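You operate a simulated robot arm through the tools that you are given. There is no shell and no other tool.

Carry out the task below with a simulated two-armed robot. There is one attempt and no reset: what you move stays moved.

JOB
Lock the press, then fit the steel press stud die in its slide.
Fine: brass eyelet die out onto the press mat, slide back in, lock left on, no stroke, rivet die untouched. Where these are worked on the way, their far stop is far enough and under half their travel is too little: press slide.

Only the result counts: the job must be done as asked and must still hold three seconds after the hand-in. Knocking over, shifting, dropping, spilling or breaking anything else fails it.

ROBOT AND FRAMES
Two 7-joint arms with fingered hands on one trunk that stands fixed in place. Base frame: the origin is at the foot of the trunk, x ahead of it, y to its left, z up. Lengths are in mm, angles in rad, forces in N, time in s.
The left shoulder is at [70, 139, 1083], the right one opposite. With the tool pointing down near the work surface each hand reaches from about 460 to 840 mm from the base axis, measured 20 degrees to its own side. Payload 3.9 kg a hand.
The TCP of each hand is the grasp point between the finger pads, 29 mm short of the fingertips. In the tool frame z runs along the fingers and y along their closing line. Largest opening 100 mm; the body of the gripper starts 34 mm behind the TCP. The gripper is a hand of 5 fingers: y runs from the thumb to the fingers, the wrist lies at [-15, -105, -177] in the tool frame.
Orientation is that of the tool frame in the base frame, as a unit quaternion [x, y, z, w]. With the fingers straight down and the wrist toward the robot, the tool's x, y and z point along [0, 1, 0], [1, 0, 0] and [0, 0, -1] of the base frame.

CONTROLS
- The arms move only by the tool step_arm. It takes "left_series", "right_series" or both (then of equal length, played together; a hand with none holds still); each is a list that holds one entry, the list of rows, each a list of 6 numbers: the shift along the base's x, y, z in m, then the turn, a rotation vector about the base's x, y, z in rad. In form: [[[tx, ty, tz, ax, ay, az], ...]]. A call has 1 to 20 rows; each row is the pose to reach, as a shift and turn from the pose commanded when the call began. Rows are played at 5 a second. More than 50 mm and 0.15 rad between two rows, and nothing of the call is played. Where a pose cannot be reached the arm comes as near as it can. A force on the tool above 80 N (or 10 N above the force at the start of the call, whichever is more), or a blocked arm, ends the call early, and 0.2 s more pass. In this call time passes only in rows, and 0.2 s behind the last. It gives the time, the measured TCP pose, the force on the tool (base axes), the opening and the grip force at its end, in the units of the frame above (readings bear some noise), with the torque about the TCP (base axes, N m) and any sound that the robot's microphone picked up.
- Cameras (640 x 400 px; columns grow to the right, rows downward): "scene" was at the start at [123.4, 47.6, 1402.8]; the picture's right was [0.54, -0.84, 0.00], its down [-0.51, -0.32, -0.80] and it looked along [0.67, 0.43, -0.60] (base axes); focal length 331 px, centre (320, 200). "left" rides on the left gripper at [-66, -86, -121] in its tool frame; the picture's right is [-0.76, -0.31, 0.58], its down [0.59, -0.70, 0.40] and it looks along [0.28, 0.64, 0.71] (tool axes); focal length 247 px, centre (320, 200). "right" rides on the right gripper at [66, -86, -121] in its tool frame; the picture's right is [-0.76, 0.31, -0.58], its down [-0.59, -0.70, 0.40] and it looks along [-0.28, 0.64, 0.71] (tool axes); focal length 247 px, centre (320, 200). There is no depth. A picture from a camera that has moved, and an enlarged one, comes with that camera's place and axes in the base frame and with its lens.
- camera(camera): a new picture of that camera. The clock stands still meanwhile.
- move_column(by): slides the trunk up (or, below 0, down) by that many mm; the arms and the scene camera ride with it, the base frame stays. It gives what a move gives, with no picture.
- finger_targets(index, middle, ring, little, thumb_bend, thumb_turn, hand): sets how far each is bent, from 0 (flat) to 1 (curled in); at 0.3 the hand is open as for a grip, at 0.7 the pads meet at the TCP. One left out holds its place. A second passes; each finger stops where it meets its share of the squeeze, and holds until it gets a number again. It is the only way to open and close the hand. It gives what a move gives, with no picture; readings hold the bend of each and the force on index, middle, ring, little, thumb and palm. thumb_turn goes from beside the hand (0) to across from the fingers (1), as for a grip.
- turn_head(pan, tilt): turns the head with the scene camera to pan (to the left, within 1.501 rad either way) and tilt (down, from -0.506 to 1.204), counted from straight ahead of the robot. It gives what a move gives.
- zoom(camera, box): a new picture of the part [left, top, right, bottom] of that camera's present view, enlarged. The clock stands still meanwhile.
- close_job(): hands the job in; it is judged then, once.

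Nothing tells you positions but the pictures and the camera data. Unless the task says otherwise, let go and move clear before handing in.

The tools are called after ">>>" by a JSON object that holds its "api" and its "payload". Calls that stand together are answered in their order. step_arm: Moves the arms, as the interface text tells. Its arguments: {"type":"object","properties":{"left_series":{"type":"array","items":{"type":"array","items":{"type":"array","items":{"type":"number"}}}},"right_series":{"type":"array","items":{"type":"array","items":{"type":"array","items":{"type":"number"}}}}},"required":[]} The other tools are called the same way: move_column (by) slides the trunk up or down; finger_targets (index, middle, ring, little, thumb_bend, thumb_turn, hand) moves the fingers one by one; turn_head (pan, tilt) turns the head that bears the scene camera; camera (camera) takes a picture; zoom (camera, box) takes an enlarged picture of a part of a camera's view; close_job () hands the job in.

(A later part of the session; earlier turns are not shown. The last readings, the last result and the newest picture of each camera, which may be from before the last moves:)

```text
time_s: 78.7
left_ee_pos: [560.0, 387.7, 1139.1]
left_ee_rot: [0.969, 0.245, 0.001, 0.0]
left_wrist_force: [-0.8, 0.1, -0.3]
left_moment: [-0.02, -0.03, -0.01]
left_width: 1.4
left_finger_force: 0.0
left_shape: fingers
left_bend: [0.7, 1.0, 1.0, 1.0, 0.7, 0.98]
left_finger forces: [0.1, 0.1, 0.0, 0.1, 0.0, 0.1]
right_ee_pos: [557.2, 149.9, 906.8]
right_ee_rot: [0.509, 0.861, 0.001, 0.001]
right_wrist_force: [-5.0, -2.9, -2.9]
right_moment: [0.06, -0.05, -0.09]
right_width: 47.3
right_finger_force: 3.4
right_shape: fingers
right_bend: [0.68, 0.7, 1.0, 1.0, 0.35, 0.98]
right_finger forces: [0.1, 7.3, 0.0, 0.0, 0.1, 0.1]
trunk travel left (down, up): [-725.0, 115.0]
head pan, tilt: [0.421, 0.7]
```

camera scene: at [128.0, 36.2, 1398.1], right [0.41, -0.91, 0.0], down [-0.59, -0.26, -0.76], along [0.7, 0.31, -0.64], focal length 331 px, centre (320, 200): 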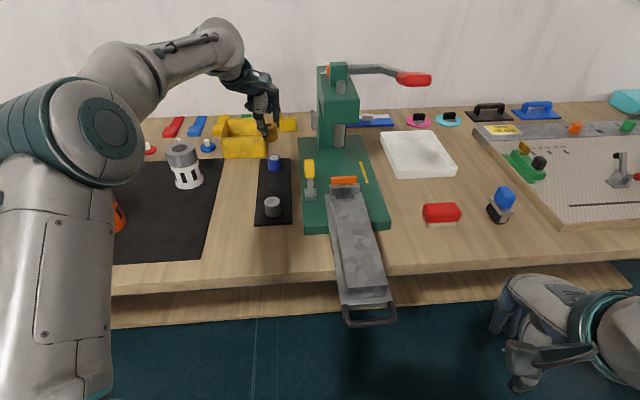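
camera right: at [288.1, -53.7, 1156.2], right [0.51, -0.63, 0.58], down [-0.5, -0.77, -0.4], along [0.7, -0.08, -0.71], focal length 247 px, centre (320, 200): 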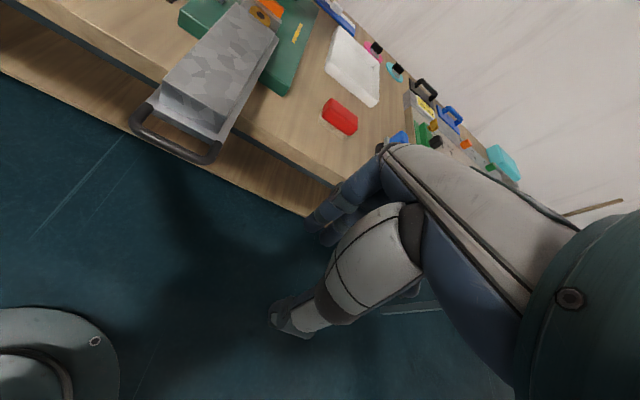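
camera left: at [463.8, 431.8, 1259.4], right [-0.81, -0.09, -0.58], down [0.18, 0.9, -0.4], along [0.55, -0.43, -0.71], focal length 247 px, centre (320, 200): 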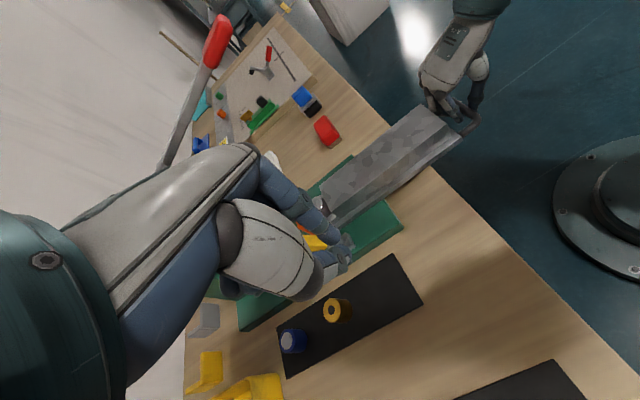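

>>> {"api": "step_arm", "payload": {"right_series": [[[-0.0013, -0.0007, 0, 0, 0, 0], [-0.0015, -0.0008, 0.015, 0, 0, 0], [-0.0015, -0.0008, 0.045, 0, 0, 0], [-0.0015, -0.0008, 0.085, 0, 0, 0]]]}}

>>> {"api": "zoom", "payload": {"camera": "scene", "box": [318, 136, 358, 161]}}

>>> {"api": "zoom", "payload": {"camera": "right", "box": [230, 140, 410, 340]}}

```text
time_s: 79.7
left_ee_pos: [560.1, 388.4, 1137.2]
left_ee_rot: [0.97, 0.245, 0.001, 0.0]
left_wrist_force: [0.7, 0.1, 0.6]
left_moment: [-0.01, 0.0, 0.01]
left_width: 1.2
left_finger_force: 0.0
left_shape: fingers
left_bend: [0.7, 1.0, 1.0, 1.0, 0.7, 0.98]
left_finger forces: [0.0, 0.1, 0.0, 0.1, 0.0, 0.1]
right_ee_pos: [554.1, 151.5, 989.1]
right_ee_rot: [0.51, 0.86, 0.0, 0.002]
right_wrist_force: [-0.2, -0.1, 0.4]
right_moment: [0.0, -0.02, -0.01]
right_width: 47.0
right_finger_force: 0.1
right_shape: fingers
right_bend: [0.68, 0.68, 1.0, 1.0, 0.35, 0.98]
right_finger forces: [0.0, 0.1, 0.0, 0.1, 0.0, 0.0]
trunk travel left (down, up): [-725.0, 115.0]
head pan, tilt: [0.421, 0.7]
```

```text
16.00 times, centred on (338, 148) of scene
camera zoom: at [126.7, 35.3, 1398.2], right [0.41, -0.91, 0.0], down [-0.59, -0.26, -0.77], along [0.7, 0.31, -0.64], focal length 5289 px, centre (32, 1024)
```

zoom: 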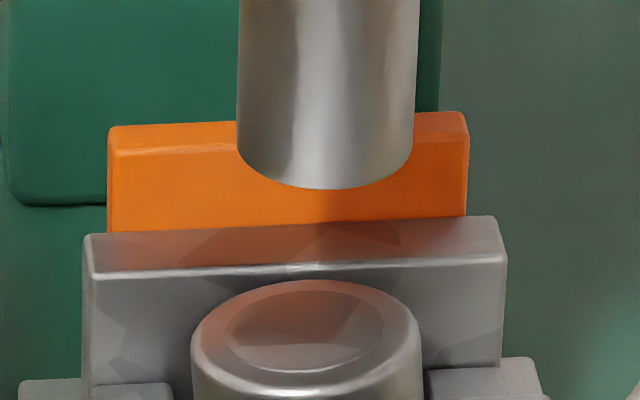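

```text
2.00 times, centred on (320, 240) of right
camera zoom: at [447.6, 166.3, 1109.9], right [0.63, -0.52, 0.58], down [-0.33, -0.85, -0.4], along [0.7, 0.06, -0.71], focal length 494 px, centre (320, 120)
```

zoom: 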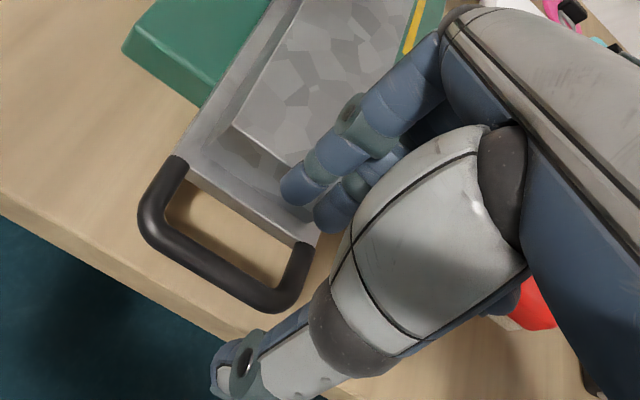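

The slide stayed home when I let go. The die's rim looks slightly different from before, so I'll zoom in on it again.

>>> {"api": "zoom", "payload": {"camera": "scene", "box": [328, 150, 348, 165]}}

>>> {"api": "step_arm", "payload": {"right_series": [[[-0.01, -0.03, 0.01, 0, 0, 0], [-0.03, -0.07, 0.02, 0, 0, -0.03], [-0.05, -0.11, 0.03, 0, 0, -0.06], [-0.07, -0.15, 0.04, 0, 0, -0.1], [-0.09, -0.19, 0.05, 0, 0, -0.15]]]}}

>>> {"api": "camera", "payload": {"camera": "scene"}}

>>> {"api": "zoom", "payload": {"camera": "scene", "box": [328, 150, 348, 165]}}

```text
16.00 times, centred on (338, 158) of scene
camera zoom: at [126.7, 35.3, 1398.2], right [0.41, -0.91, 0.0], down [-0.59, -0.26, -0.77], along [0.7, 0.31, -0.64], focal length 5289 px, centre (32, 880)
```

zoom: 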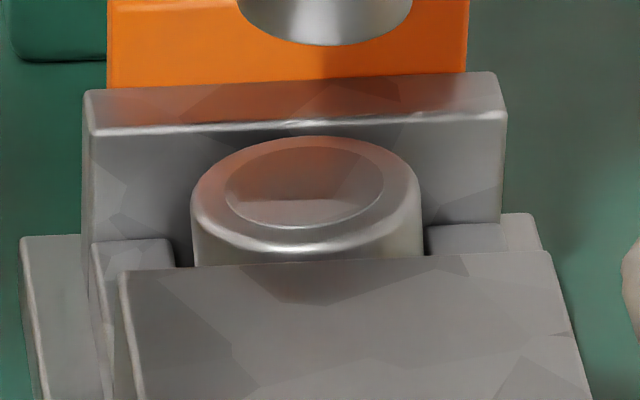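

```text
time_s: 80.9
left_ee_pos: [560.0, 387.1, 1138.1]
left_ee_rot: [0.97, 0.245, 0.0, -0.001]
left_wrist_force: [-0.3, 0.1, -0.1]
left_moment: [0.03, -0.02, 0.0]
left_width: 1.3
left_finger_force: 0.1
left_shape: fingers
left_bend: [0.7, 1.0, 1.0, 1.0, 0.7, 0.98]
left_finger forces: [0.0, 0.0, 0.0, 0.0, 0.1, 0.1]
right_ee_pos: [463.4, -42.3, 1040.0]
right_ee_rot: [0.572, 0.82, 0.002, 0.0]
right_wrist_force: [-0.4, -0.2, 1.2]
right_moment: [0.01, -0.01, 0.03]
right_width: 47.0
right_finger_force: 0.1
right_shape: fingers
right_bend: [0.68, 0.68, 1.0, 1.0, 0.35, 0.98]
right_finger forces: [0.0, 0.1, 0.0, 0.0, 0.1, 0.1]
trunk travel left (down, up): [-725.0, 115.0]
head pan, tilt: [0.421, 0.7]
```

```text
taken
camera scene: at [126.0, 34.0, 1398.4], right [0.41, -0.91, 0.0], down [-0.59, -0.26, -0.77], along [0.7, 0.31, -0.64], focal length 331 px, centre (320, 200)
```

scene: 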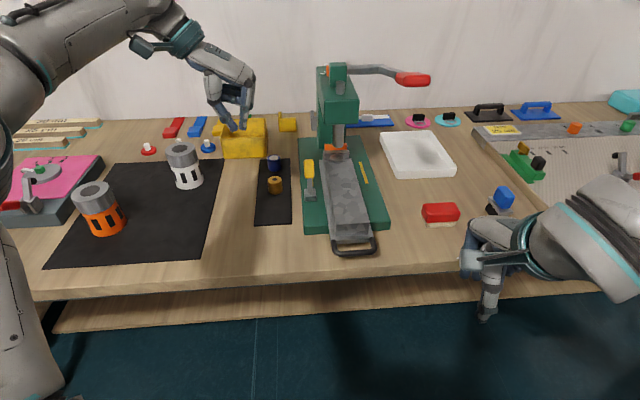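

```text
16.00 times, centred on (338, 158) of scene
camera zoom: at [126.0, 34.0, 1398.4], right [0.41, -0.91, 0.0], down [-0.59, -0.26, -0.77], along [0.7, 0.31, -0.64], focal length 5289 px, centre (32, 880)
```

zoom: 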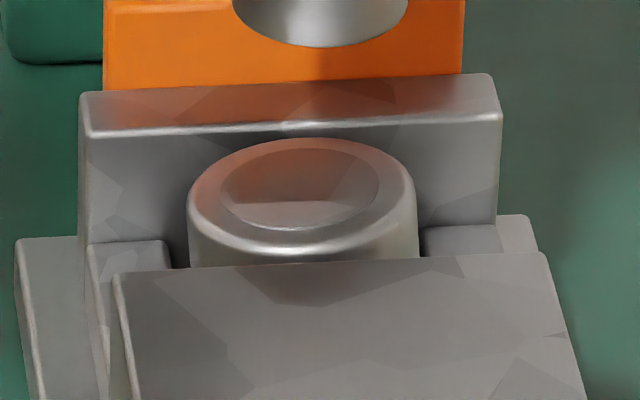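

The die's rim now tips the other way, left side low, so it seems to be rocking on something rather than sitting fully down. I'll move the left camera to a lower side view to see under its edge.

>>> {"api": "step_arm", "payload": {"left_series": [[[0.01, 0.005, -0.01, 0, 0, 0.13], [0.02, 0.01, -0.02, 0, 0, 0.26], [0.03, 0.015, -0.03, 0, 0, 0.4], [0.04, 0.02, -0.045, 0, 0, 0.54], [0.055, 0.025, -0.06, 0, 0, 0.68], [0.07, 0.03, -0.075, 0, 0, 0.81], [0.08, 0.037, -0.085, 0, 0, 0.94], [0.09, 0.042, -0.097, 0, 0, 1.07]]]}}

>>> {"api": "camera", "payload": {"camera": "left"}}

```text
time_s: 82.7
left_ee_pos: [652.3, 431.3, 1039.1]
left_ee_rot: [0.708, 0.706, 0.0, -0.001]
left_wrist_force: [-0.4, 0.1, 0.0]
left_moment: [0.0, 0.0, -0.03]
left_width: 1.6
left_finger_force: 0.0
left_shape: fingers
left_bend: [0.7, 1.0, 1.0, 1.0, 0.7, 0.98]
left_finger forces: [0.0, 0.0, 0.0, 0.0, 0.0, 0.0]
right_ee_pos: [466.1, -42.1, 1038.6]
right_ee_rot: [0.572, 0.82, 0.001, 0.0]
right_wrist_force: [0.0, -0.4, 0.3]
right_moment: [0.0, 0.0, 0.01]
right_width: 46.9
right_finger_force: 0.1
right_shape: fingers
right_bend: [0.68, 0.68, 1.0, 1.0, 0.35, 0.98]
right_finger forces: [0.0, 0.1, 0.0, 0.0, 0.0, 0.0]
trunk travel left (down, up): [-725.0, 115.0]
head pan, tilt: [0.421, 0.7]
```

```text
taken
camera left: at [567.9, 366.1, 1161.1], right [-0.31, -0.76, -0.58], down [-0.7, 0.59, -0.4], along [0.64, 0.28, -0.71], focal length 247 px, centre (320, 200)
```

left: 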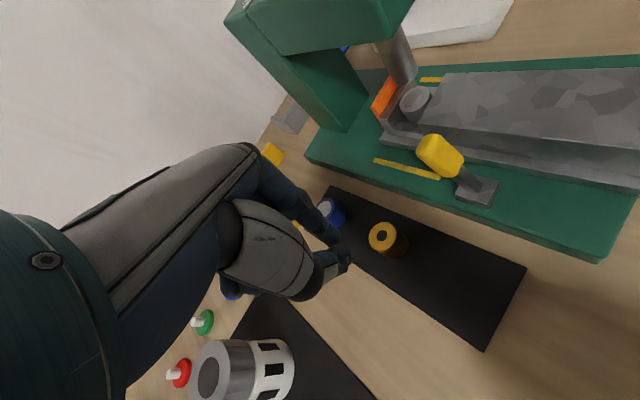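

>>> {"api": "zoom", "payload": {"camera": "left", "box": [375, 70, 450, 145]}}

>>> {"api": "zoom", "payload": {"camera": "left", "box": [392, 78, 432, 134]}}

```text
5.33 times, centred on (412, 108) of left
camera zoom: at [567.9, 366.1, 1161.1], right [-0.31, -0.76, -0.58], down [-0.7, 0.59, -0.4], along [0.64, 0.28, -0.71], focal length 1317 px, centre (-173, 693)
```

zoom: 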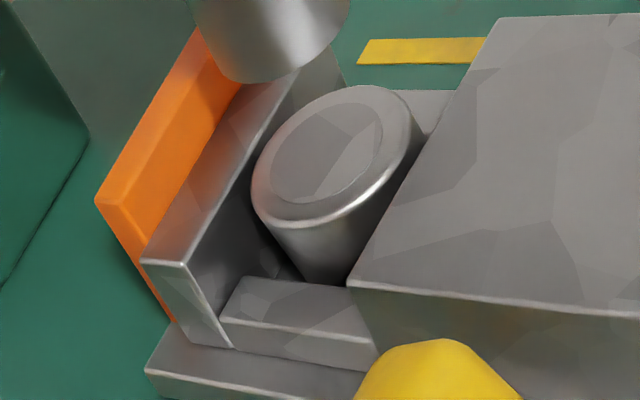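

```text
7.14 times, centred on (412, 106) of left
camera zoom: at [567.9, 366.1, 1161.1], right [-0.31, -0.76, -0.58], down [-0.7, 0.59, -0.4], along [0.64, 0.28, -0.71], focal length 1764 px, centre (-337, 871)
```

zoom: 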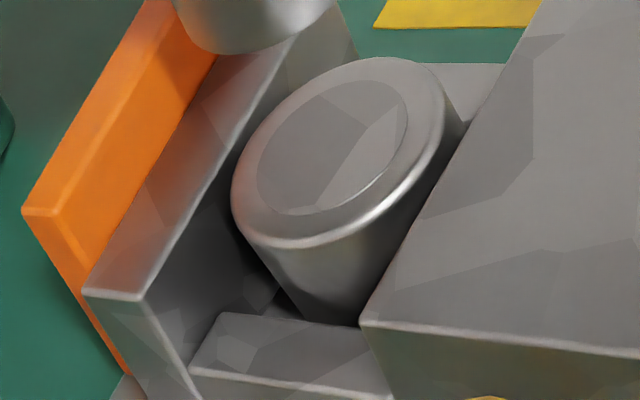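

From this side the die looks close to the wall and slightly tipped. I'll zoom further into the base of the pocket to see what it's resting on.

>>> {"api": "zoom", "payload": {"camera": "left", "box": [400, 105, 420, 130]}}

>>> {"api": "zoom", "payload": {"camera": "left", "box": [395, 85, 435, 110]}}

```text
16.00 times, centred on (410, 118) of left
camera zoom: at [567.9, 366.1, 1161.1], right [-0.31, -0.76, -0.58], down [-0.7, 0.59, -0.4], along [0.64, 0.28, -0.71], focal length 3952 px, centre (-1120, 1520)
```

zoom: 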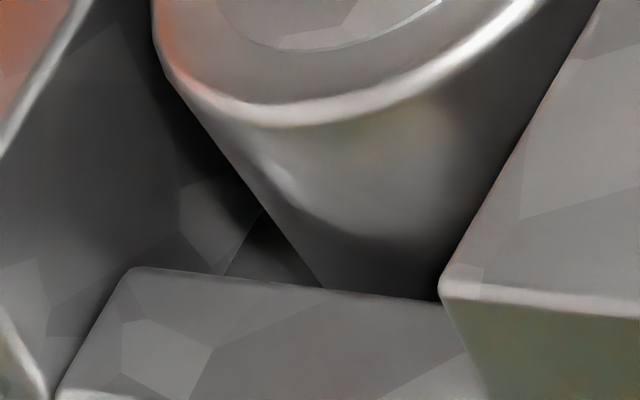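

```text
16.00 times, centred on (415, 98) of left
camera zoom: at [567.9, 366.1, 1161.1], right [-0.31, -0.76, -0.58], down [-0.7, 0.59, -0.4], along [0.64, 0.28, -0.71], focal length 3952 px, centre (-1200, 1840)
```

zoom: 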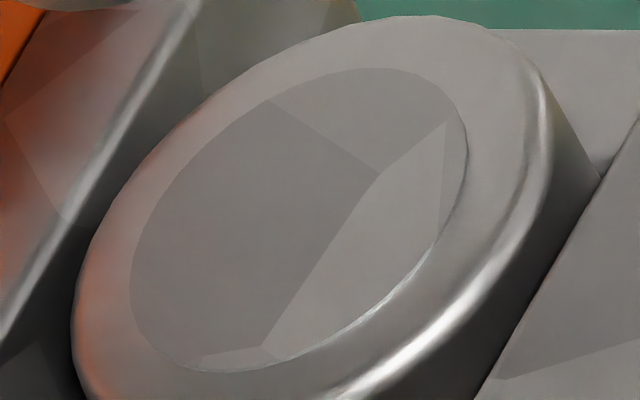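

The die really is leaning about 5° to the left now, so I'm not satisfied it's properly seated. I'll draw the slide out again and re-seat it, starting with the right hand back over the handle.

>>> {"api": "finger_targets", "payload": {"hand": "right", "index": 0.6, "middle": 0.6, "thumb_bend": 0.4}}

>>> {"api": "step_arm", "payload": {"right_series": [[[0.015, 0.038, 0.0, 0, 0, 0.03], [0.032, 0.077, 0.0, 0, 0, 0.06], [0.05, 0.116, -0.015, 0, 0, 0.09], [0.067, 0.154, -0.035, 0, 0, 0.12], [0.084, 0.191, -0.055, 0, 0, 0.155]]]}}

>>> {"api": "zoom", "payload": {"camera": "right", "box": [230, 140, 410, 340]}}

```text
time_s: 83.7
left_ee_pos: [650.7, 432.1, 1039.4]
left_ee_rot: [0.708, 0.706, -0.001, 0.0]
left_wrist_force: [-0.4, -0.8, 0.0]
left_moment: [0.02, 0.0, 0.02]
left_width: 1.3
left_finger_force: 0.1
left_shape: fingers
left_bend: [0.7, 1.0, 1.0, 1.0, 0.7, 0.98]
left_finger forces: [0.0, 0.1, 0.1, 0.1, 0.0, 0.0]
right_ee_pos: [464.5, -43.0, 1039.7]
right_ee_rot: [0.572, 0.82, 0.0, -0.001]
right_wrist_force: [0.1, 0.1, 0.3]
right_moment: [-0.01, 0.01, -0.02]
right_width: 50.7
right_finger_force: 0.1
right_shape: fingers
right_bend: [0.6, 0.6, 1.0, 1.0, 0.4, 0.98]
right_finger forces: [0.0, 0.0, 0.1, 0.0, 0.0, 0.0]
trunk travel left (down, up): [-725.0, 115.0]
head pan, tilt: [0.421, 0.7]
```

```text
time_s: 84.9
left_ee_pos: [652.5, 433.4, 1038.2]
left_ee_rot: [0.709, 0.705, -0.001, -0.001]
left_wrist_force: [0.0, 0.3, -0.6]
left_moment: [-0.03, 0.02, 0.02]
left_width: 1.5
left_finger_force: 0.2
left_shape: fingers
left_bend: [0.7, 1.0, 1.0, 1.0, 0.7, 0.98]
left_finger forces: [0.0, 0.0, 0.1, 0.1, 0.0, 0.0]
right_ee_pos: [548.9, 150.0, 981.3]
right_ee_rot: [0.507, 0.862, -0.002, -0.001]
right_wrist_force: [-0.5, 0.6, -0.3]
right_moment: [-0.04, 0.03, 0.0]
right_width: 50.5
right_finger_force: 0.1
right_shape: fingers
right_bend: [0.6, 0.6, 1.0, 1.0, 0.4, 0.98]
right_finger forces: [0.1, 0.0, 0.0, 0.0, 0.0, 0.0]
trunk travel left (down, up): [-725.0, 115.0]
head pan, tilt: [0.421, 0.7]
```

```text
2.00 times, centred on (320, 240) of right
camera zoom: at [442.9, 165.5, 1102.8], right [0.64, -0.51, 0.58], down [-0.33, -0.86, -0.4], along [0.7, 0.06, -0.71], focal length 494 px, centre (320, 120)
```

zoom: 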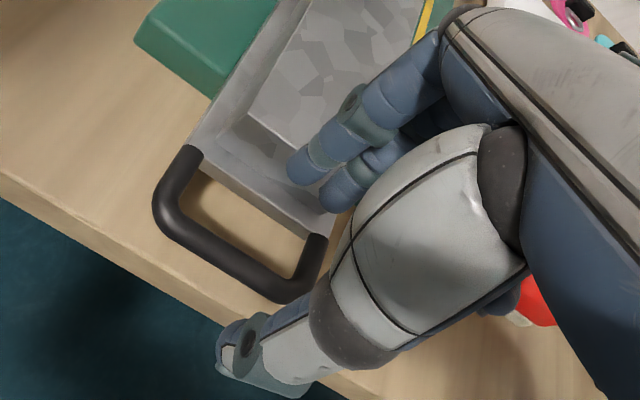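

Same alignment as the previous successful hook. I'll lower and pull the slide out slowly.

>>> {"api": "step_arm", "payload": {"right_series": [[[0, 0, -0.03, 0, 0, 0], [0, 0, -0.055, 0, 0, 0], [0, 0, -0.068, 0, 0, 0], [0, 0, -0.077, 0, 0, 0]]]}}

>>> {"api": "step_arm", "payload": {"right_series": [[[-0.006, -0.0035, 0, 0, 0, 0], [-0.012, -0.007, 0, 0, 0, 0], [-0.018, -0.01, 0, 0, 0, 0], [-0.024, -0.0135, 0, 0, 0, 0], [-0.03, -0.017, 0, 0, 0, 0], [-0.036, -0.02, 0, 0, 0, 0], [-0.042, -0.0235, 0, 0, 0, 0], [-0.048, -0.027, 0, 0, 0, 0], [-0.054, -0.03, 0, 0, 0, 0], [-0.06, -0.0335, 0, 0, 0, 0]]]}}

>>> {"api": "zoom", "payload": {"camera": "scene", "box": [320, 150, 365, 185]}}

```text
time_s: 85.9
left_ee_pos: [651.5, 432.0, 1039.4]
left_ee_rot: [0.709, 0.705, -0.001, 0.0]
left_wrist_force: [0.0, -0.4, -0.2]
left_moment: [0.02, -0.02, -0.04]
left_width: 1.4
left_finger_force: 0.0
left_shape: fingers
left_bend: [0.7, 1.0, 1.0, 1.0, 0.7, 0.98]
left_finger forces: [0.0, 0.0, 0.1, 0.0, 0.0, 0.0]
right_ee_pos: [548.7, 151.2, 907.9]
right_ee_rot: [0.507, 0.862, 0.0, 0.0]
right_wrist_force: [-0.9, -0.7, -0.5]
right_moment: [-0.01, 0.01, 0.0]
right_width: 50.9
right_finger_force: 0.6
right_shape: fingers
right_bend: [0.6, 0.61, 1.0, 1.0, 0.4, 0.98]
right_finger forces: [0.1, 1.6, 0.0, 0.0, 0.0, 0.0]
trunk travel left (down, up): [-725.0, 115.0]
head pan, tilt: [0.421, 0.7]
```

```text
time_s: 88.1
left_ee_pos: [652.2, 431.8, 1039.3]
left_ee_rot: [0.709, 0.705, 0.0, 0.0]
left_wrist_force: [-0.9, -0.9, 0.1]
left_moment: [0.03, 0.02, -0.04]
left_width: 1.2
left_finger_force: 0.1
left_shape: fingers
left_bend: [0.7, 1.0, 1.0, 1.0, 0.7, 0.98]
left_finger forces: [0.0, 0.0, 0.0, 0.0, 0.0, 0.1]
right_ee_pos: [489.3, 116.7, 908.8]
right_ee_rot: [0.507, 0.862, -0.001, 0.0]
right_wrist_force: [3.6, 2.1, 0.4]
right_moment: [0.05, -0.09, 0.02]
right_width: 54.9
right_finger_force: 1.8
right_shape: fingers
right_bend: [0.57, 0.59, 1.0, 1.0, 0.4, 0.98]
right_finger forces: [3.4, 1.3, 0.0, 0.1, 0.0, 0.0]
trunk travel left (down, up): [-725.0, 115.0]
head pan, tilt: [0.421, 0.7]
```

```text
11.43 times, centred on (342, 168) of scene
camera zoom: at [128.0, 36.0, 1398.1], right [0.41, -0.91, 0.0], down [-0.59, -0.26, -0.76], along [0.7, 0.31, -0.64], focal length 3778 px, centre (63, 571)
```

zoom: 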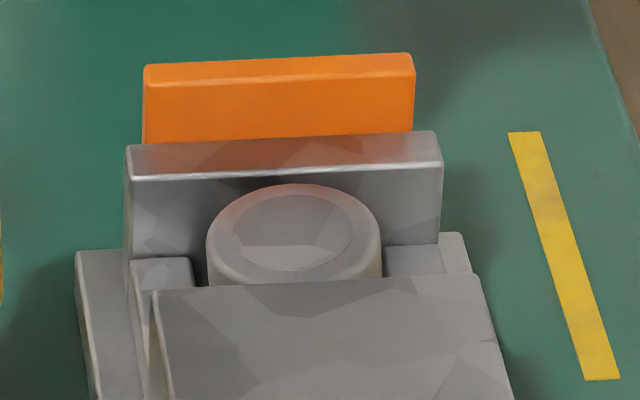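

>>> {"api": "step_arm", "payload": {"right_series": [[[-0.006, -0.0035, 0, 0, 0, 0], [-0.012, -0.007, 0, 0, 0, 0], [-0.018, -0.01, 0, 0, 0, 0], [-0.024, -0.0135, 0, 0, 0, 0], [-0.03, -0.017, 0, 0, 0, 0], [-0.036, -0.02, 0, 0, 0, 0], [-0.042, -0.0235, 0, 0, 0, 0], [-0.048, -0.027, 0, 0, 0, 0], [-0.054, -0.03, 0, 0, 0, 0], [-0.06, -0.0335, 0, 0, 0, 0], [-0.066, -0.037, 0, 0, 0, 0], [-0.072, -0.04, 0, 0, 0, 0], [-0.078, -0.0435, 0, 0, 0, 0]]]}}

>>> {"api": "step_arm", "payload": {"right_series": [[[-0.003, -0.0017, 0, 0, 0, 0], [-0.006, -0.0034, 0, 0, 0, 0], [-0.009, -0.005, 0, 0, 0, 0], [-0.011, -0.006, 0, 0, 0, 0]]]}}

>>> {"api": "zoom", "payload": {"camera": "scene", "box": [325, 165, 375, 205]}}

```text
time_s: 90.9
left_ee_pos: [652.3, 432.9, 1038.8]
left_ee_rot: [0.709, 0.706, 0.0, 0.0]
left_wrist_force: [0.1, 0.5, -0.4]
left_moment: [-0.01, -0.02, 0.01]
left_width: 1.4
left_finger_force: 0.0
left_shape: fingers
left_bend: [0.7, 1.0, 1.0, 1.0, 0.7, 0.98]
left_finger forces: [0.2, 0.0, 0.0, 0.0, 0.0, 0.1]
right_ee_pos: [411.1, 74.2, 908.4]
right_ee_rot: [0.507, 0.862, 0.0, 0.0]
right_wrist_force: [4.2, 2.7, -2.6]
right_moment: [0.0, -0.03, -0.02]
right_width: 54.8
right_finger_force: 2.3
right_shape: fingers
right_bend: [0.57, 0.59, 1.0, 1.0, 0.4, 0.98]
right_finger forces: [3.6, 1.7, 0.0, 0.1, 0.0, 0.1]
trunk travel left (down, up): [-725.0, 115.0]
head pan, tilt: [0.421, 0.7]
```

```text
time_s: 91.9
left_ee_pos: [653.4, 433.1, 1037.3]
left_ee_rot: [0.709, 0.705, -0.001, 0.0]
left_wrist_force: [-1.1, 0.4, -0.3]
left_moment: [-0.01, -0.01, 0.01]
left_width: 1.4
left_finger_force: 0.0
left_shape: fingers
left_bend: [0.7, 1.0, 1.0, 1.0, 0.7, 0.98]
left_finger forces: [0.1, 0.1, 0.1, 0.1, 0.0, 0.0]
right_ee_pos: [403.4, 69.7, 908.7]
right_ee_rot: [0.507, 0.862, 0.0, 0.0]
right_wrist_force: [14.5, 6.5, 3.0]
right_moment: [0.16, -0.31, -0.02]
right_width: 61.4
right_finger_force: 8.0
right_shape: fingers
right_bend: [0.51, 0.55, 1.0, 1.0, 0.4, 0.98]
right_finger forces: [10.4, 5.4, 0.0, 0.1, 0.0, 0.0]
trunk travel left (down, up): [-725.0, 115.0]
head pan, tilt: [0.421, 0.7]
```

```text
10.00 times, centred on (350, 185) of scene
camera zoom: at [130.5, 37.2, 1397.9], right [0.41, -0.91, 0.0], down [-0.59, -0.26, -0.76], along [0.7, 0.31, -0.65], focal length 3306 px, centre (20, 350)
```

zoom: 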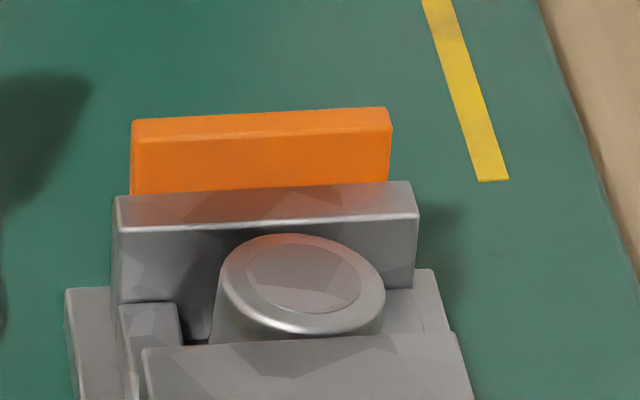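

The slide is out again and the die has rocked back to leaning right. The lean changes with how the slide stops, so the die is rocking freely in the pocket. I'll free the right hand, then lift the die out and inspect the pocket floor.

>>> {"api": "step_arm", "payload": {"right_series": [[[0.008, 0.0045, 0, 0, 0, 0], [0.014, 0.008, 0, 0, 0, 0], [0.016, 0.009, 0.02, 0, 0, 0], [0.016, 0.009, 0.06, 0, 0, 0], [0.016, 0.009, 0.1, 0, 0, 0], [0.006, -0.03, 0.12, 0, 0, -0.05], [0.0, -0.07, 0.13, 0, 0, -0.1], [0.0, -0.11, 0.13, 0, 0, -0.15], [0.0, -0.15, 0.13, 0, 0, -0.2]]]}}

>>> {"api": "zoom", "payload": {"camera": "scene", "box": [340, 180, 364, 200]}}

>>> {"api": "finger_targets", "payload": {"hand": "left", "index": 0.4, "thumb_bend": 0.4}}

```text
time_s: 93.9
left_ee_pos: [650.9, 429.3, 1040.5]
left_ee_rot: [0.709, 0.705, 0.001, 0.0]
left_wrist_force: [0.0, 0.0, 0.1]
left_moment: [0.02, 0.04, 0.01]
left_width: 1.4
left_finger_force: 0.1
left_shape: fingers
left_bend: [0.7, 1.0, 1.0, 1.0, 0.7, 0.98]
left_finger forces: [0.0, 0.0, 0.0, 0.0, 0.0, 0.0]
right_ee_pos: [399.0, -85.2, 1038.9]
right_ee_rot: [0.59, 0.807, 0.0, -0.001]
right_wrist_force: [-1.5, 0.2, -0.8]
right_moment: [0.03, -0.04, 0.01]
right_width: 50.6
right_finger_force: 0.0
right_shape: fingers
right_bend: [0.6, 0.6, 1.0, 1.0, 0.4, 0.98]
right_finger forces: [0.0, 0.0, 0.1, 0.0, 0.0, 0.0]
trunk travel left (down, up): [-725.0, 115.0]
head pan, tilt: [0.421, 0.7]
```

```text
16.00 times, centred on (352, 190) of scene
camera zoom: at [126.6, 33.3, 1398.3], right [0.41, -0.91, 0.0], down [-0.59, -0.26, -0.77], along [0.7, 0.31, -0.64], focal length 5289 px, centre (-192, 360)
```

zoom: 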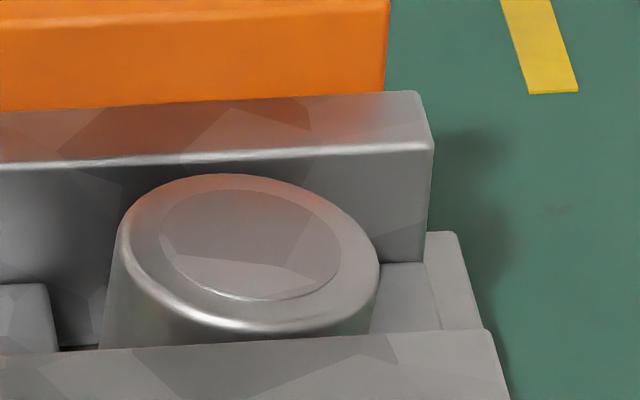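

```text
time_s: 94.9
left_ee_pos: [650.5, 432.5, 1040.6]
left_ee_rot: [0.709, 0.705, 0.0, 0.0]
left_wrist_force: [-0.4, 0.4, -0.9]
left_moment: [-0.03, -0.01, 0.01]
left_width: 74.5
left_finger_force: 0.0
left_shape: fingers
left_bend: [0.4, 1.0, 1.0, 1.0, 0.4, 0.98]
left_finger forces: [0.0, 0.0, 0.0, 0.0, 0.0, 0.1]
right_ee_pos: [399.5, -84.3, 1039.0]
right_ee_rot: [0.591, 0.807, 0.0, -0.001]
right_wrist_force: [-1.2, -0.8, -1.1]
right_moment: [-0.01, -0.02, 0.03]
right_width: 50.8
right_finger_force: 0.1
right_shape: fingers
right_bend: [0.6, 0.6, 1.0, 1.0, 0.4, 0.98]
right_finger forces: [0.1, 0.0, 0.0, 0.0, 0.1, 0.0]
trunk travel left (down, up): [-725.0, 115.0]
head pan, tilt: [0.421, 0.7]
```

The die rests in exactly the same leaning pose as after the first release. I'll bring the left hand back over it to lift it out.

>>> {"api": "step_arm", "payload": {"left_series": [[[0.004, -0.027, 0.01, 0, 0, -0.13], [0.008, -0.054, 0.015, 0, 0, -0.27], [0.012, -0.081, 0.015, 0, 0, -0.4], [0.016, -0.108, 0.015, 0, 0, -0.54], [0.02, -0.135, 0.015, 0, 0, -0.67], [0.024, -0.162, 0.012, 0, 0, -0.81], [0.028, -0.189, 0.005, 0, 0, -0.94], [0.032, -0.215, -0.004, 0, 0, -1.07]]]}}

>>> {"api": "zoom", "payload": {"camera": "left", "box": [310, 230, 430, 340]}}

```text
time_s: 96.7
left_ee_pos: [685.7, 216.6, 1034.8]
left_ee_rot: [0.97, 0.244, 0.0, 0.0]
left_wrist_force: [0.2, -0.6, 0.8]
left_moment: [-0.04, 0.0, 0.0]
left_width: 74.4
left_finger_force: 0.2
left_shape: fingers
left_bend: [0.4, 1.0, 1.0, 1.0, 0.4, 0.98]
left_finger forces: [0.0, 0.1, 0.0, 0.1, 0.0, 0.1]
right_ee_pos: [400.6, -83.7, 1039.9]
right_ee_rot: [0.591, 0.807, 0.0, -0.001]
right_wrist_force: [0.3, 0.5, -0.6]
right_moment: [0.01, -0.01, -0.03]
right_width: 50.5
right_finger_force: 0.0
right_shape: fingers
right_bend: [0.6, 0.6, 1.0, 1.0, 0.4, 0.98]
right_finger forces: [0.1, 0.0, 0.1, 0.1, 0.1, 0.0]
trunk travel left (down, up): [-725.0, 115.0]
head pan, tilt: [0.421, 0.7]
```

```text
3.64 times, centred on (370, 285) of left
camera zoom: at [588.1, 261.3, 1157.0], right [-0.81, -0.09, -0.58], down [0.19, 0.9, -0.4], along [0.55, -0.43, -0.71], focal length 898 px, centre (138, -109)
```

zoom: 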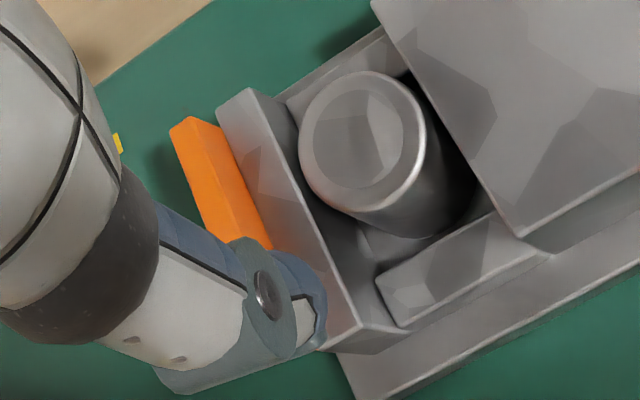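

This view matches how the brass die sat after the same pull, so brass rocked in this pocket too. I'll still lift the steel die and check the pocket floor for a seat it should be centred on.

>>> {"api": "step_arm", "payload": {"left_series": [[[-0.002, -0.001, -0.035, 0, 0, 0], [-0.002, -0.001, -0.065, 0, 0, 0], [-0.002, -0.001, -0.083, 0, 0, 0], [-0.002, -0.001, -0.091, 0, 0, 0]]]}}

>>> {"api": "finger_targets", "payload": {"hand": "left", "index": 0.66, "thumb_bend": 0.66}}

>>> {"api": "finger_targets", "payload": {"hand": "left", "index": 0.75, "thumb_bend": 0.72}}

>>> {"api": "zoom", "payload": {"camera": "scene", "box": [330, 165, 372, 205]}}

```text
time_s: 97.7
left_ee_pos: [682.0, 216.6, 943.8]
left_ee_rot: [0.969, 0.245, -0.001, 0.0]
left_wrist_force: [0.9, 0.1, 0.0]
left_moment: [0.01, 0.03, 0.01]
left_width: 74.3
left_finger_force: 0.1
left_shape: fingers
left_bend: [0.4, 1.0, 1.0, 1.0, 0.4, 0.98]
left_finger forces: [0.1, 0.1, 0.1, 0.0, 0.0, 0.0]
right_ee_pos: [399.1, -83.0, 1039.5]
right_ee_rot: [0.59, 0.807, 0.0, 0.0]
right_wrist_force: [-0.1, -0.2, -0.5]
right_moment: [0.0, 0.02, -0.01]
right_width: 50.8
right_finger_force: 0.1
right_shape: fingers
right_bend: [0.6, 0.6, 1.0, 1.0, 0.4, 0.98]
right_finger forces: [0.1, 0.1, 0.0, 0.0, 0.0, 0.0]
trunk travel left (down, up): [-725.0, 115.0]
head pan, tilt: [0.421, 0.7]
```

```text
time_s: 98.7
left_ee_pos: [681.9, 216.7, 944.4]
left_ee_rot: [0.97, 0.245, 0.0, 0.0]
left_wrist_force: [0.8, -0.6, 0.1]
left_moment: [0.0, 0.04, -0.01]
left_width: 31.2
left_finger_force: 6.2
left_shape: fingers
left_bend: [0.59, 1.0, 1.0, 1.0, 0.6, 0.97]
left_finger forces: [6.5, 0.1, 0.1, 0.0, 5.9, 0.0]
right_ee_pos: [399.2, -83.7, 1040.5]
right_ee_rot: [0.591, 0.807, 0.0, 0.0]
right_wrist_force: [-0.2, 0.5, 0.5]
right_moment: [0.0, -0.01, -0.02]
right_width: 50.5
right_finger_force: 0.1
right_shape: fingers
right_bend: [0.6, 0.6, 1.0, 1.0, 0.4, 0.98]
right_finger forces: [0.0, 0.0, 0.1, 0.1, 0.0, 0.1]
trunk travel left (down, up): [-725.0, 115.0]
head pan, tilt: [0.421, 0.7]
```

```text
time_s: 99.7
left_ee_pos: [681.2, 217.6, 944.2]
left_ee_rot: [0.969, 0.245, 0.001, 0.0]
left_wrist_force: [-0.4, -0.1, -0.5]
left_moment: [0.05, 0.0, 0.01]
left_width: 30.5
left_finger_force: 9.6
left_shape: fingers
left_bend: [0.59, 1.0, 1.0, 1.0, 0.63, 0.97]
left_finger forces: [9.4, 0.0, 0.0, 0.0, 10.2, 0.0]
right_ee_pos: [399.2, -83.2, 1040.2]
right_ee_rot: [0.59, 0.807, 0.0, -0.001]
right_wrist_force: [-0.3, -1.3, 0.1]
right_moment: [-0.02, 0.02, 0.03]
right_width: 50.6
right_finger_force: 0.2
right_shape: fingers
right_bend: [0.6, 0.6, 1.0, 1.0, 0.4, 0.98]
right_finger forces: [0.0, 0.1, 0.0, 0.0, 0.0, 0.0]
trunk travel left (down, up): [-725.0, 115.0]
head pan, tilt: [0.421, 0.7]
```

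```text
10.00 times, centred on (351, 185) of scene
camera zoom: at [127.5, 35.7, 1398.2], right [0.41, -0.91, 0.0], down [-0.59, -0.26, -0.76], along [0.7, 0.31, -0.64], focal length 3306 px, centre (10, 350)
```

zoom: 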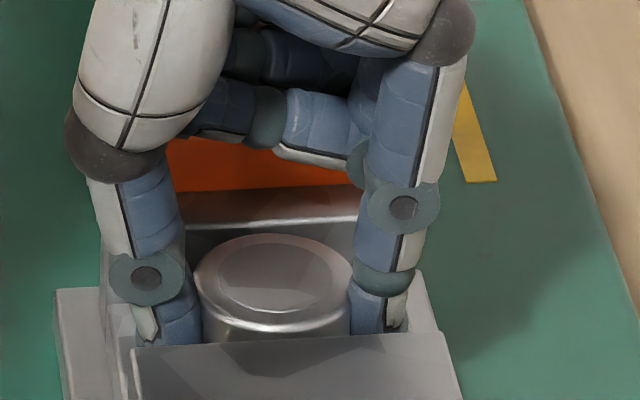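

>>> {"api": "step_arm", "payload": {"left_series": [[[0, 0, 0.015, 0, 0, 0], [0, 0, 0.04, 0, 0, 0], [0, 0, 0.07, 0, 0, 0], [0, 0, 0.105, 0, 0, 0], [-0.02, 0.012, 0.125, 0, 0, 0]]]}}

>>> {"api": "zoom", "payload": {"camera": "left", "box": [360, 210, 440, 290]}}

>>> {"api": "zoom", "payload": {"camera": "left", "box": [380, 225, 420, 265]}}

>>> {"api": "zoom", "payload": {"camera": "right", "box": [240, 0, 290, 31]}}

```text
time_s: 100.9
left_ee_pos: [660.9, 231.5, 1070.8]
left_ee_rot: [0.97, 0.245, 0.0, 0.001]
left_wrist_force: [-0.2, -0.3, -1.8]
left_moment: [-0.03, 0.02, 0.01]
left_width: 30.5
left_finger_force: 9.7
left_shape: fingers
left_bend: [0.59, 1.0, 1.0, 1.0, 0.63, 0.97]
left_finger forces: [9.3, 0.0, 0.0, 0.1, 9.5, 0.0]
right_ee_pos: [398.0, -83.1, 1040.1]
right_ee_rot: [0.59, 0.807, 0.0, 0.0]
right_wrist_force: [-0.6, -0.4, -0.3]
right_moment: [-0.01, -0.03, 0.0]
right_width: 51.0
right_finger_force: 0.2
right_shape: fingers
right_bend: [0.6, 0.6, 1.0, 1.0, 0.4, 0.98]
right_finger forces: [0.0, 0.1, 0.0, 0.0, 0.0, 0.1]
trunk travel left (down, up): [-725.0, 115.0]
head pan, tilt: [0.421, 0.7]
```

```text
5.00 times, centred on (400, 250) of left
camera zoom: at [563.1, 274.9, 1192.6], right [-0.81, -0.09, -0.58], down [0.18, 0.9, -0.4], along [0.56, -0.43, -0.71], focal length 1235 px, centre (-80, -50)
```

zoom: 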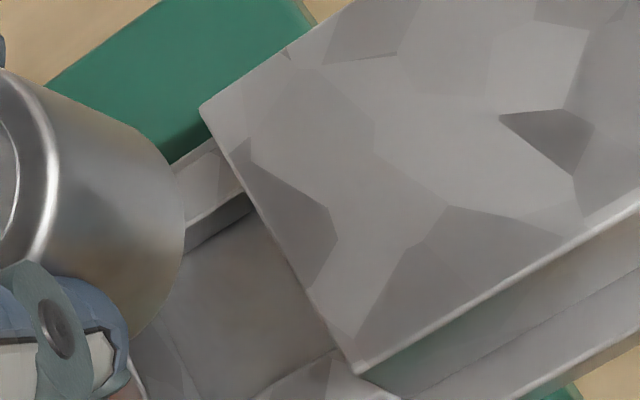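

```text
10.00 times, centred on (400, 245) of left
camera zoom: at [563.1, 274.9, 1192.6], right [-0.81, -0.09, -0.58], down [0.18, 0.9, -0.4], along [0.56, -0.43, -0.71], focal length 2470 px, centre (-480, -250)
```

zoom: 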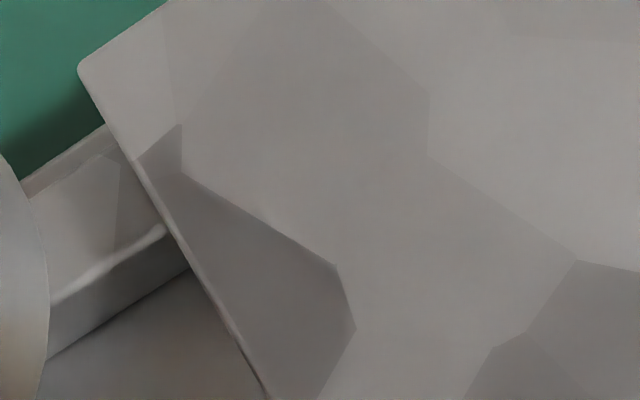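

```text
12.80 times, centred on (265, 16) of right
camera zoom: at [296.7, -46.1, 1160.8], right [0.52, -0.63, 0.58], down [-0.49, -0.77, -0.4], along [0.7, -0.08, -0.71], focal length 3161 px, centre (1024, 2562)
```

zoom: 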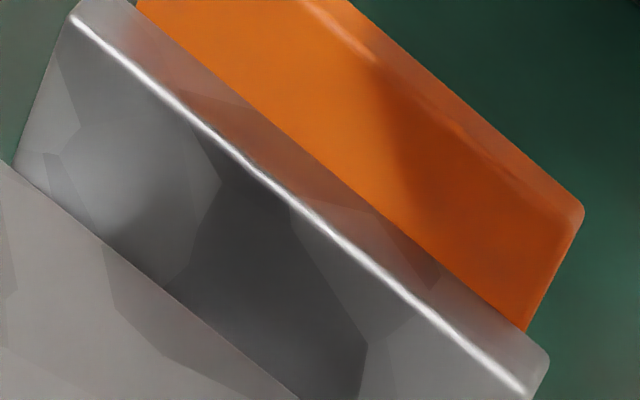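

>>> {"api": "step_arm", "payload": {"left_series": [[[-0.015, 0.02, 0, 0, 0, 0], [-0.03, 0.04, 0, 0, 0, 0]]]}}

>>> {"api": "zoom", "payload": {"camera": "left", "box": [370, 180, 450, 260]}}

>>> {"api": "zoom", "payload": {"camera": "left", "box": [378, 195, 428, 245]}}

```text
time_s: 101.5
left_ee_pos: [631.2, 269.6, 1070.4]
left_ee_rot: [0.969, 0.246, 0.0, 0.001]
left_wrist_force: [-0.1, -0.2, -1.8]
left_moment: [0.0, 0.0, 0.0]
left_width: 30.6
left_finger_force: 8.9
left_shape: fingers
left_bend: [0.59, 1.0, 1.0, 1.0, 0.63, 0.97]
left_finger forces: [9.1, 0.0, 0.0, 0.0, 9.4, 0.0]
right_ee_pos: [398.0, -82.2, 1040.3]
right_ee_rot: [0.591, 0.807, 0.0, 0.0]
right_wrist_force: [0.5, -0.4, 0.2]
right_moment: [-0.03, -0.02, -0.02]
right_width: 50.6
right_finger_force: 0.0
right_shape: fingers
right_bend: [0.6, 0.6, 1.0, 1.0, 0.4, 0.98]
right_finger forces: [0.0, 0.1, 0.0, 0.0, 0.0, 0.0]
trunk travel left (down, up): [-725.0, 115.0]
head pan, tilt: [0.421, 0.7]
```

```text
5.00 times, centred on (410, 220) of left
camera zoom: at [534.4, 313.1, 1191.8], right [-0.81, -0.09, -0.58], down [0.18, 0.9, -0.4], along [0.56, -0.43, -0.71], focal length 1235 px, centre (-130, 100)
```

zoom: 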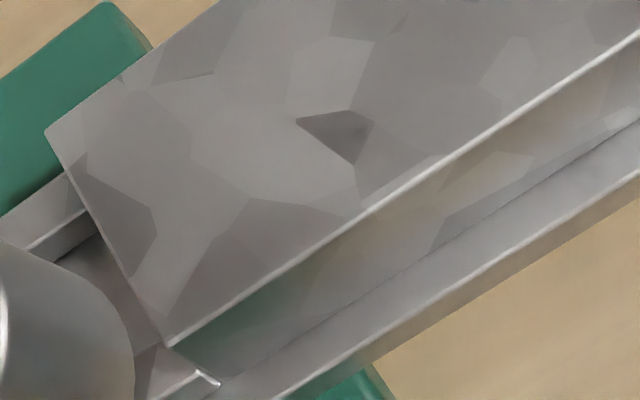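

```text
8.00 times, centred on (403, 220) of left
camera zoom: at [534.4, 313.1, 1191.8], right [-0.81, -0.09, -0.58], down [0.18, 0.9, -0.4], along [0.56, -0.43, -0.71], focal length 1976 px, centre (-344, 40)
```

zoom: 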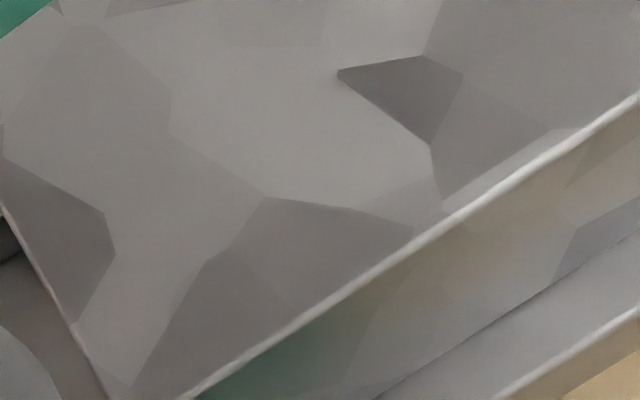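

>>> {"api": "step_arm", "payload": {"left_series": [[[0.02, -0.025, 0.002, 0, 0, 0], [0.04, -0.05, 0.004, 0, 0, 0], [0.059, -0.073, 0.005, 0, 0, 0]]]}}

>>> {"api": "camera", "payload": {"camera": "left"}}

>>> {"api": "zoom", "payload": {"camera": "left", "box": [370, 240, 470, 330]}}

```text
time_s: 102.3
left_ee_pos: [691.6, 194.0, 1074.3]
left_ee_rot: [0.97, 0.244, -0.001, -0.001]
left_wrist_force: [0.0, 0.0, -2.3]
left_moment: [-0.01, 0.01, 0.0]
left_width: 30.0
left_finger_force: 9.0
left_shape: fingers
left_bend: [0.59, 1.0, 1.0, 1.0, 0.63, 0.97]
left_finger forces: [9.2, 0.0, 0.0, 0.1, 9.2, 0.0]
right_ee_pos: [401.0, -84.6, 1039.9]
right_ee_rot: [0.591, 0.807, 0.001, 0.0]
right_wrist_force: [0.3, -0.6, -0.7]
right_moment: [0.04, 0.03, -0.01]
right_width: 50.7
right_finger_force: 0.0
right_shape: fingers
right_bend: [0.6, 0.6, 1.0, 1.0, 0.4, 0.98]
right_finger forces: [0.0, 0.0, 0.1, 0.0, 0.0, 0.0]
trunk travel left (down, up): [-725.0, 115.0]
head pan, tilt: [0.421, 0.7]
```

```text
taken
camera left: at [594.7, 237.8, 1196.2], right [-0.81, -0.09, -0.58], down [0.18, 0.9, -0.4], along [0.55, -0.43, -0.71], focal length 247 px, centre (320, 200)
```

left: 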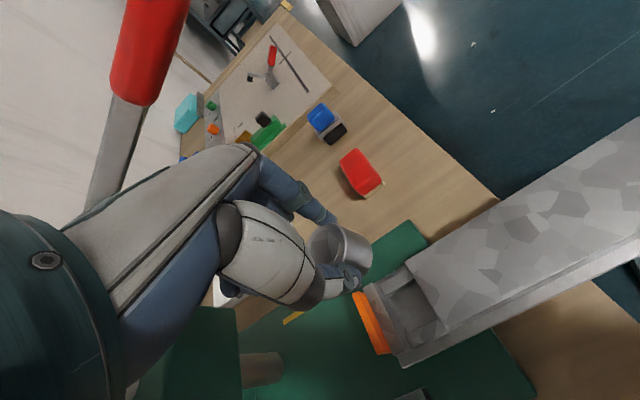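

```text
4.44 times, centred on (420, 285) of left
camera zoom: at [594.7, 237.8, 1196.2], right [-0.81, -0.09, -0.58], down [0.18, 0.9, -0.4], along [0.55, -0.43, -0.71], focal length 1098 px, centre (-124, -178)
```

zoom: 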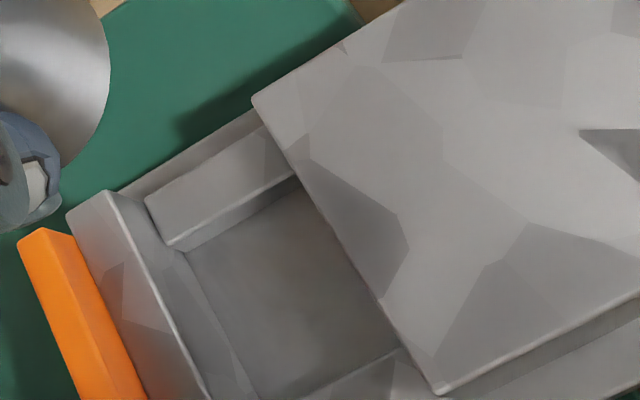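

The floor looks plain. I'll find the true centre by feel: lower the die near the floor, touch it lightly to each side, then release it exactly centred. First I'll check how upright it hangs in the grip.

>>> {"api": "zoom", "payload": {"camera": "scene", "box": [340, 120, 376, 165]}}

>>> {"api": "zoom", "payload": {"camera": "left", "box": [290, 200, 390, 290]}}

```text
8.89 times, centred on (358, 142) of scene
camera zoom: at [129.0, 34.4, 1398.0], right [0.41, -0.91, 0.0], down [-0.59, -0.26, -0.76], along [0.7, 0.31, -0.64], focal length 2938 px, centre (-18, 711)
```

zoom: 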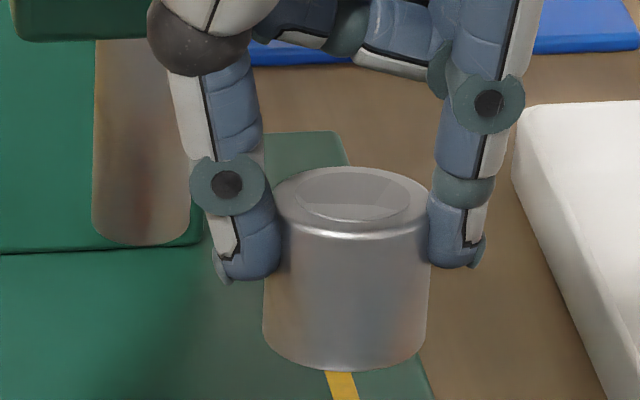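

```text
4.44 times, centred on (340, 245) of left
camera zoom: at [594.7, 237.8, 1196.2], right [-0.81, -0.09, -0.58], down [0.18, 0.9, -0.4], along [0.55, -0.43, -0.71], focal length 1098 px, centre (231, 0)
```

zoom: 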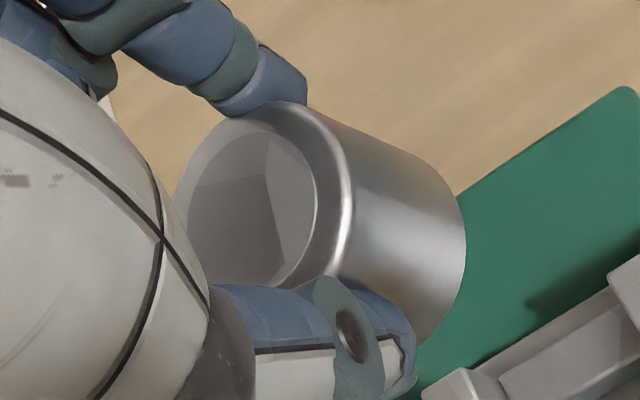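

The die hangs nearly upright. I'll move back over the pocket with a small tilt correction and lower until its base is inside the cheeks but still a few millimetres above the floor.

>>> {"api": "step_arm", "payload": {"left_series": [[[-0.006, 0.01, -0.02, 0.015, 0.008, 0], [-0.0115, 0.021, -0.05, 0.031, 0.017, 0], [-0.0115, 0.021, -0.085, 0.031, 0.017, 0]]]}}

>>> {"api": "zoom", "payload": {"camera": "scene", "box": [332, 160, 370, 203]}}

>>> {"api": "zoom", "payload": {"camera": "left", "box": [280, 190, 420, 310]}}

```text
time_s: 103.1
left_ee_pos: [680.5, 217.1, 989.2]
left_ee_rot: [0.969, 0.245, -0.004, -0.017]
left_wrist_force: [0.5, 0.1, -3.3]
left_moment: [-0.01, 0.03, 0.03]
left_width: 30.2
left_finger_force: 9.2
left_shape: fingers
left_bend: [0.59, 1.0, 1.0, 1.0, 0.63, 0.97]
left_finger forces: [9.3, 0.0, 0.1, 0.1, 9.0, 0.0]
right_ee_pos: [400.2, -84.1, 1039.4]
right_ee_rot: [0.59, 0.808, -0.001, -0.001]
right_wrist_force: [1.3, -1.1, 0.5]
right_moment: [0.0, 0.02, 0.02]
right_width: 50.7
right_finger_force: 0.1
right_shape: fingers
right_bend: [0.6, 0.6, 1.0, 1.0, 0.4, 0.98]
right_finger forces: [0.0, 0.1, 0.0, 0.0, 0.1, 0.0]
trunk travel left (down, up): [-725.0, 115.0]
head pan, tilt: [0.421, 0.7]
```

```text
9.30 times, centred on (351, 182) of scene
camera zoom: at [129.0, 36.3, 1398.0], right [0.41, -0.91, 0.0], down [-0.59, -0.26, -0.76], along [0.7, 0.31, -0.65], focal length 3075 px, centre (32, 372)
```

zoom: 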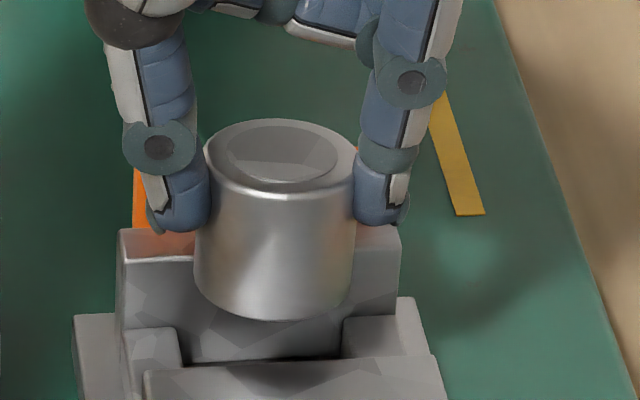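

```text
3.33 times, centred on (350, 250) of left
camera zoom: at [585.5, 257.4, 1114.7], right [-0.82, -0.07, -0.57], down [0.18, 0.91, -0.37], along [0.54, -0.41, -0.73], focal length 823 px, centre (220, 33)
```

zoom: 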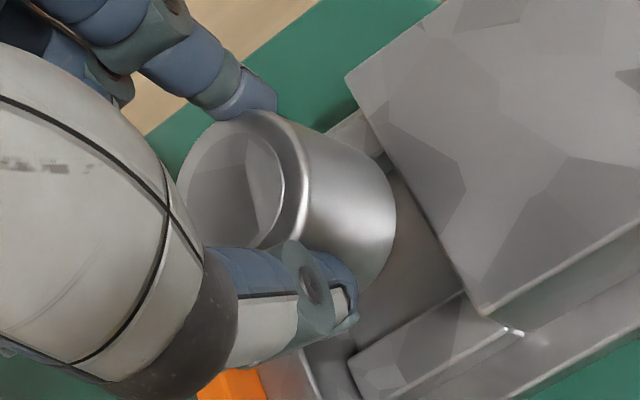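

>>> {"api": "step_arm", "payload": {"left_series": [[[0, 0, -0.01, 0, 0, 0], [0, 0, -0.02, 0, 0, 0], [0, 0, -0.03, 0, 0, 0], [0, 0, -0.038, 0, 0, 0]]]}}

```text
time_s: 104.1
left_ee_pos: [678.8, 214.9, 956.4]
left_ee_rot: [0.969, 0.247, 0.001, -0.014]
left_wrist_force: [0.3, 2.1, 24.7]
left_moment: [0.11, 0.09, 0.02]
left_width: 28.6
left_finger_force: 13.9
left_shape: fingers
left_bend: [0.59, 1.0, 1.0, 1.0, 0.64, 0.98]
left_finger forces: [13.2, 0.0, 0.1, 0.0, 14.4, 0.0]
right_ee_pos: [396.6, -84.7, 1042.0]
right_ee_rot: [0.591, 0.807, 0.002, 0.002]
right_wrist_force: [0.7, 0.5, 1.2]
right_moment: [-0.01, 0.01, 0.02]
right_width: 50.9
right_finger_force: 0.0
right_shape: fingers
right_bend: [0.6, 0.6, 1.0, 1.0, 0.4, 0.98]
right_finger forces: [0.0, 0.0, 0.1, 0.1, 0.0, 0.0]
trunk travel left (down, up): [-725.0, 115.0]
head pan, tilt: [0.421, 0.7]
```

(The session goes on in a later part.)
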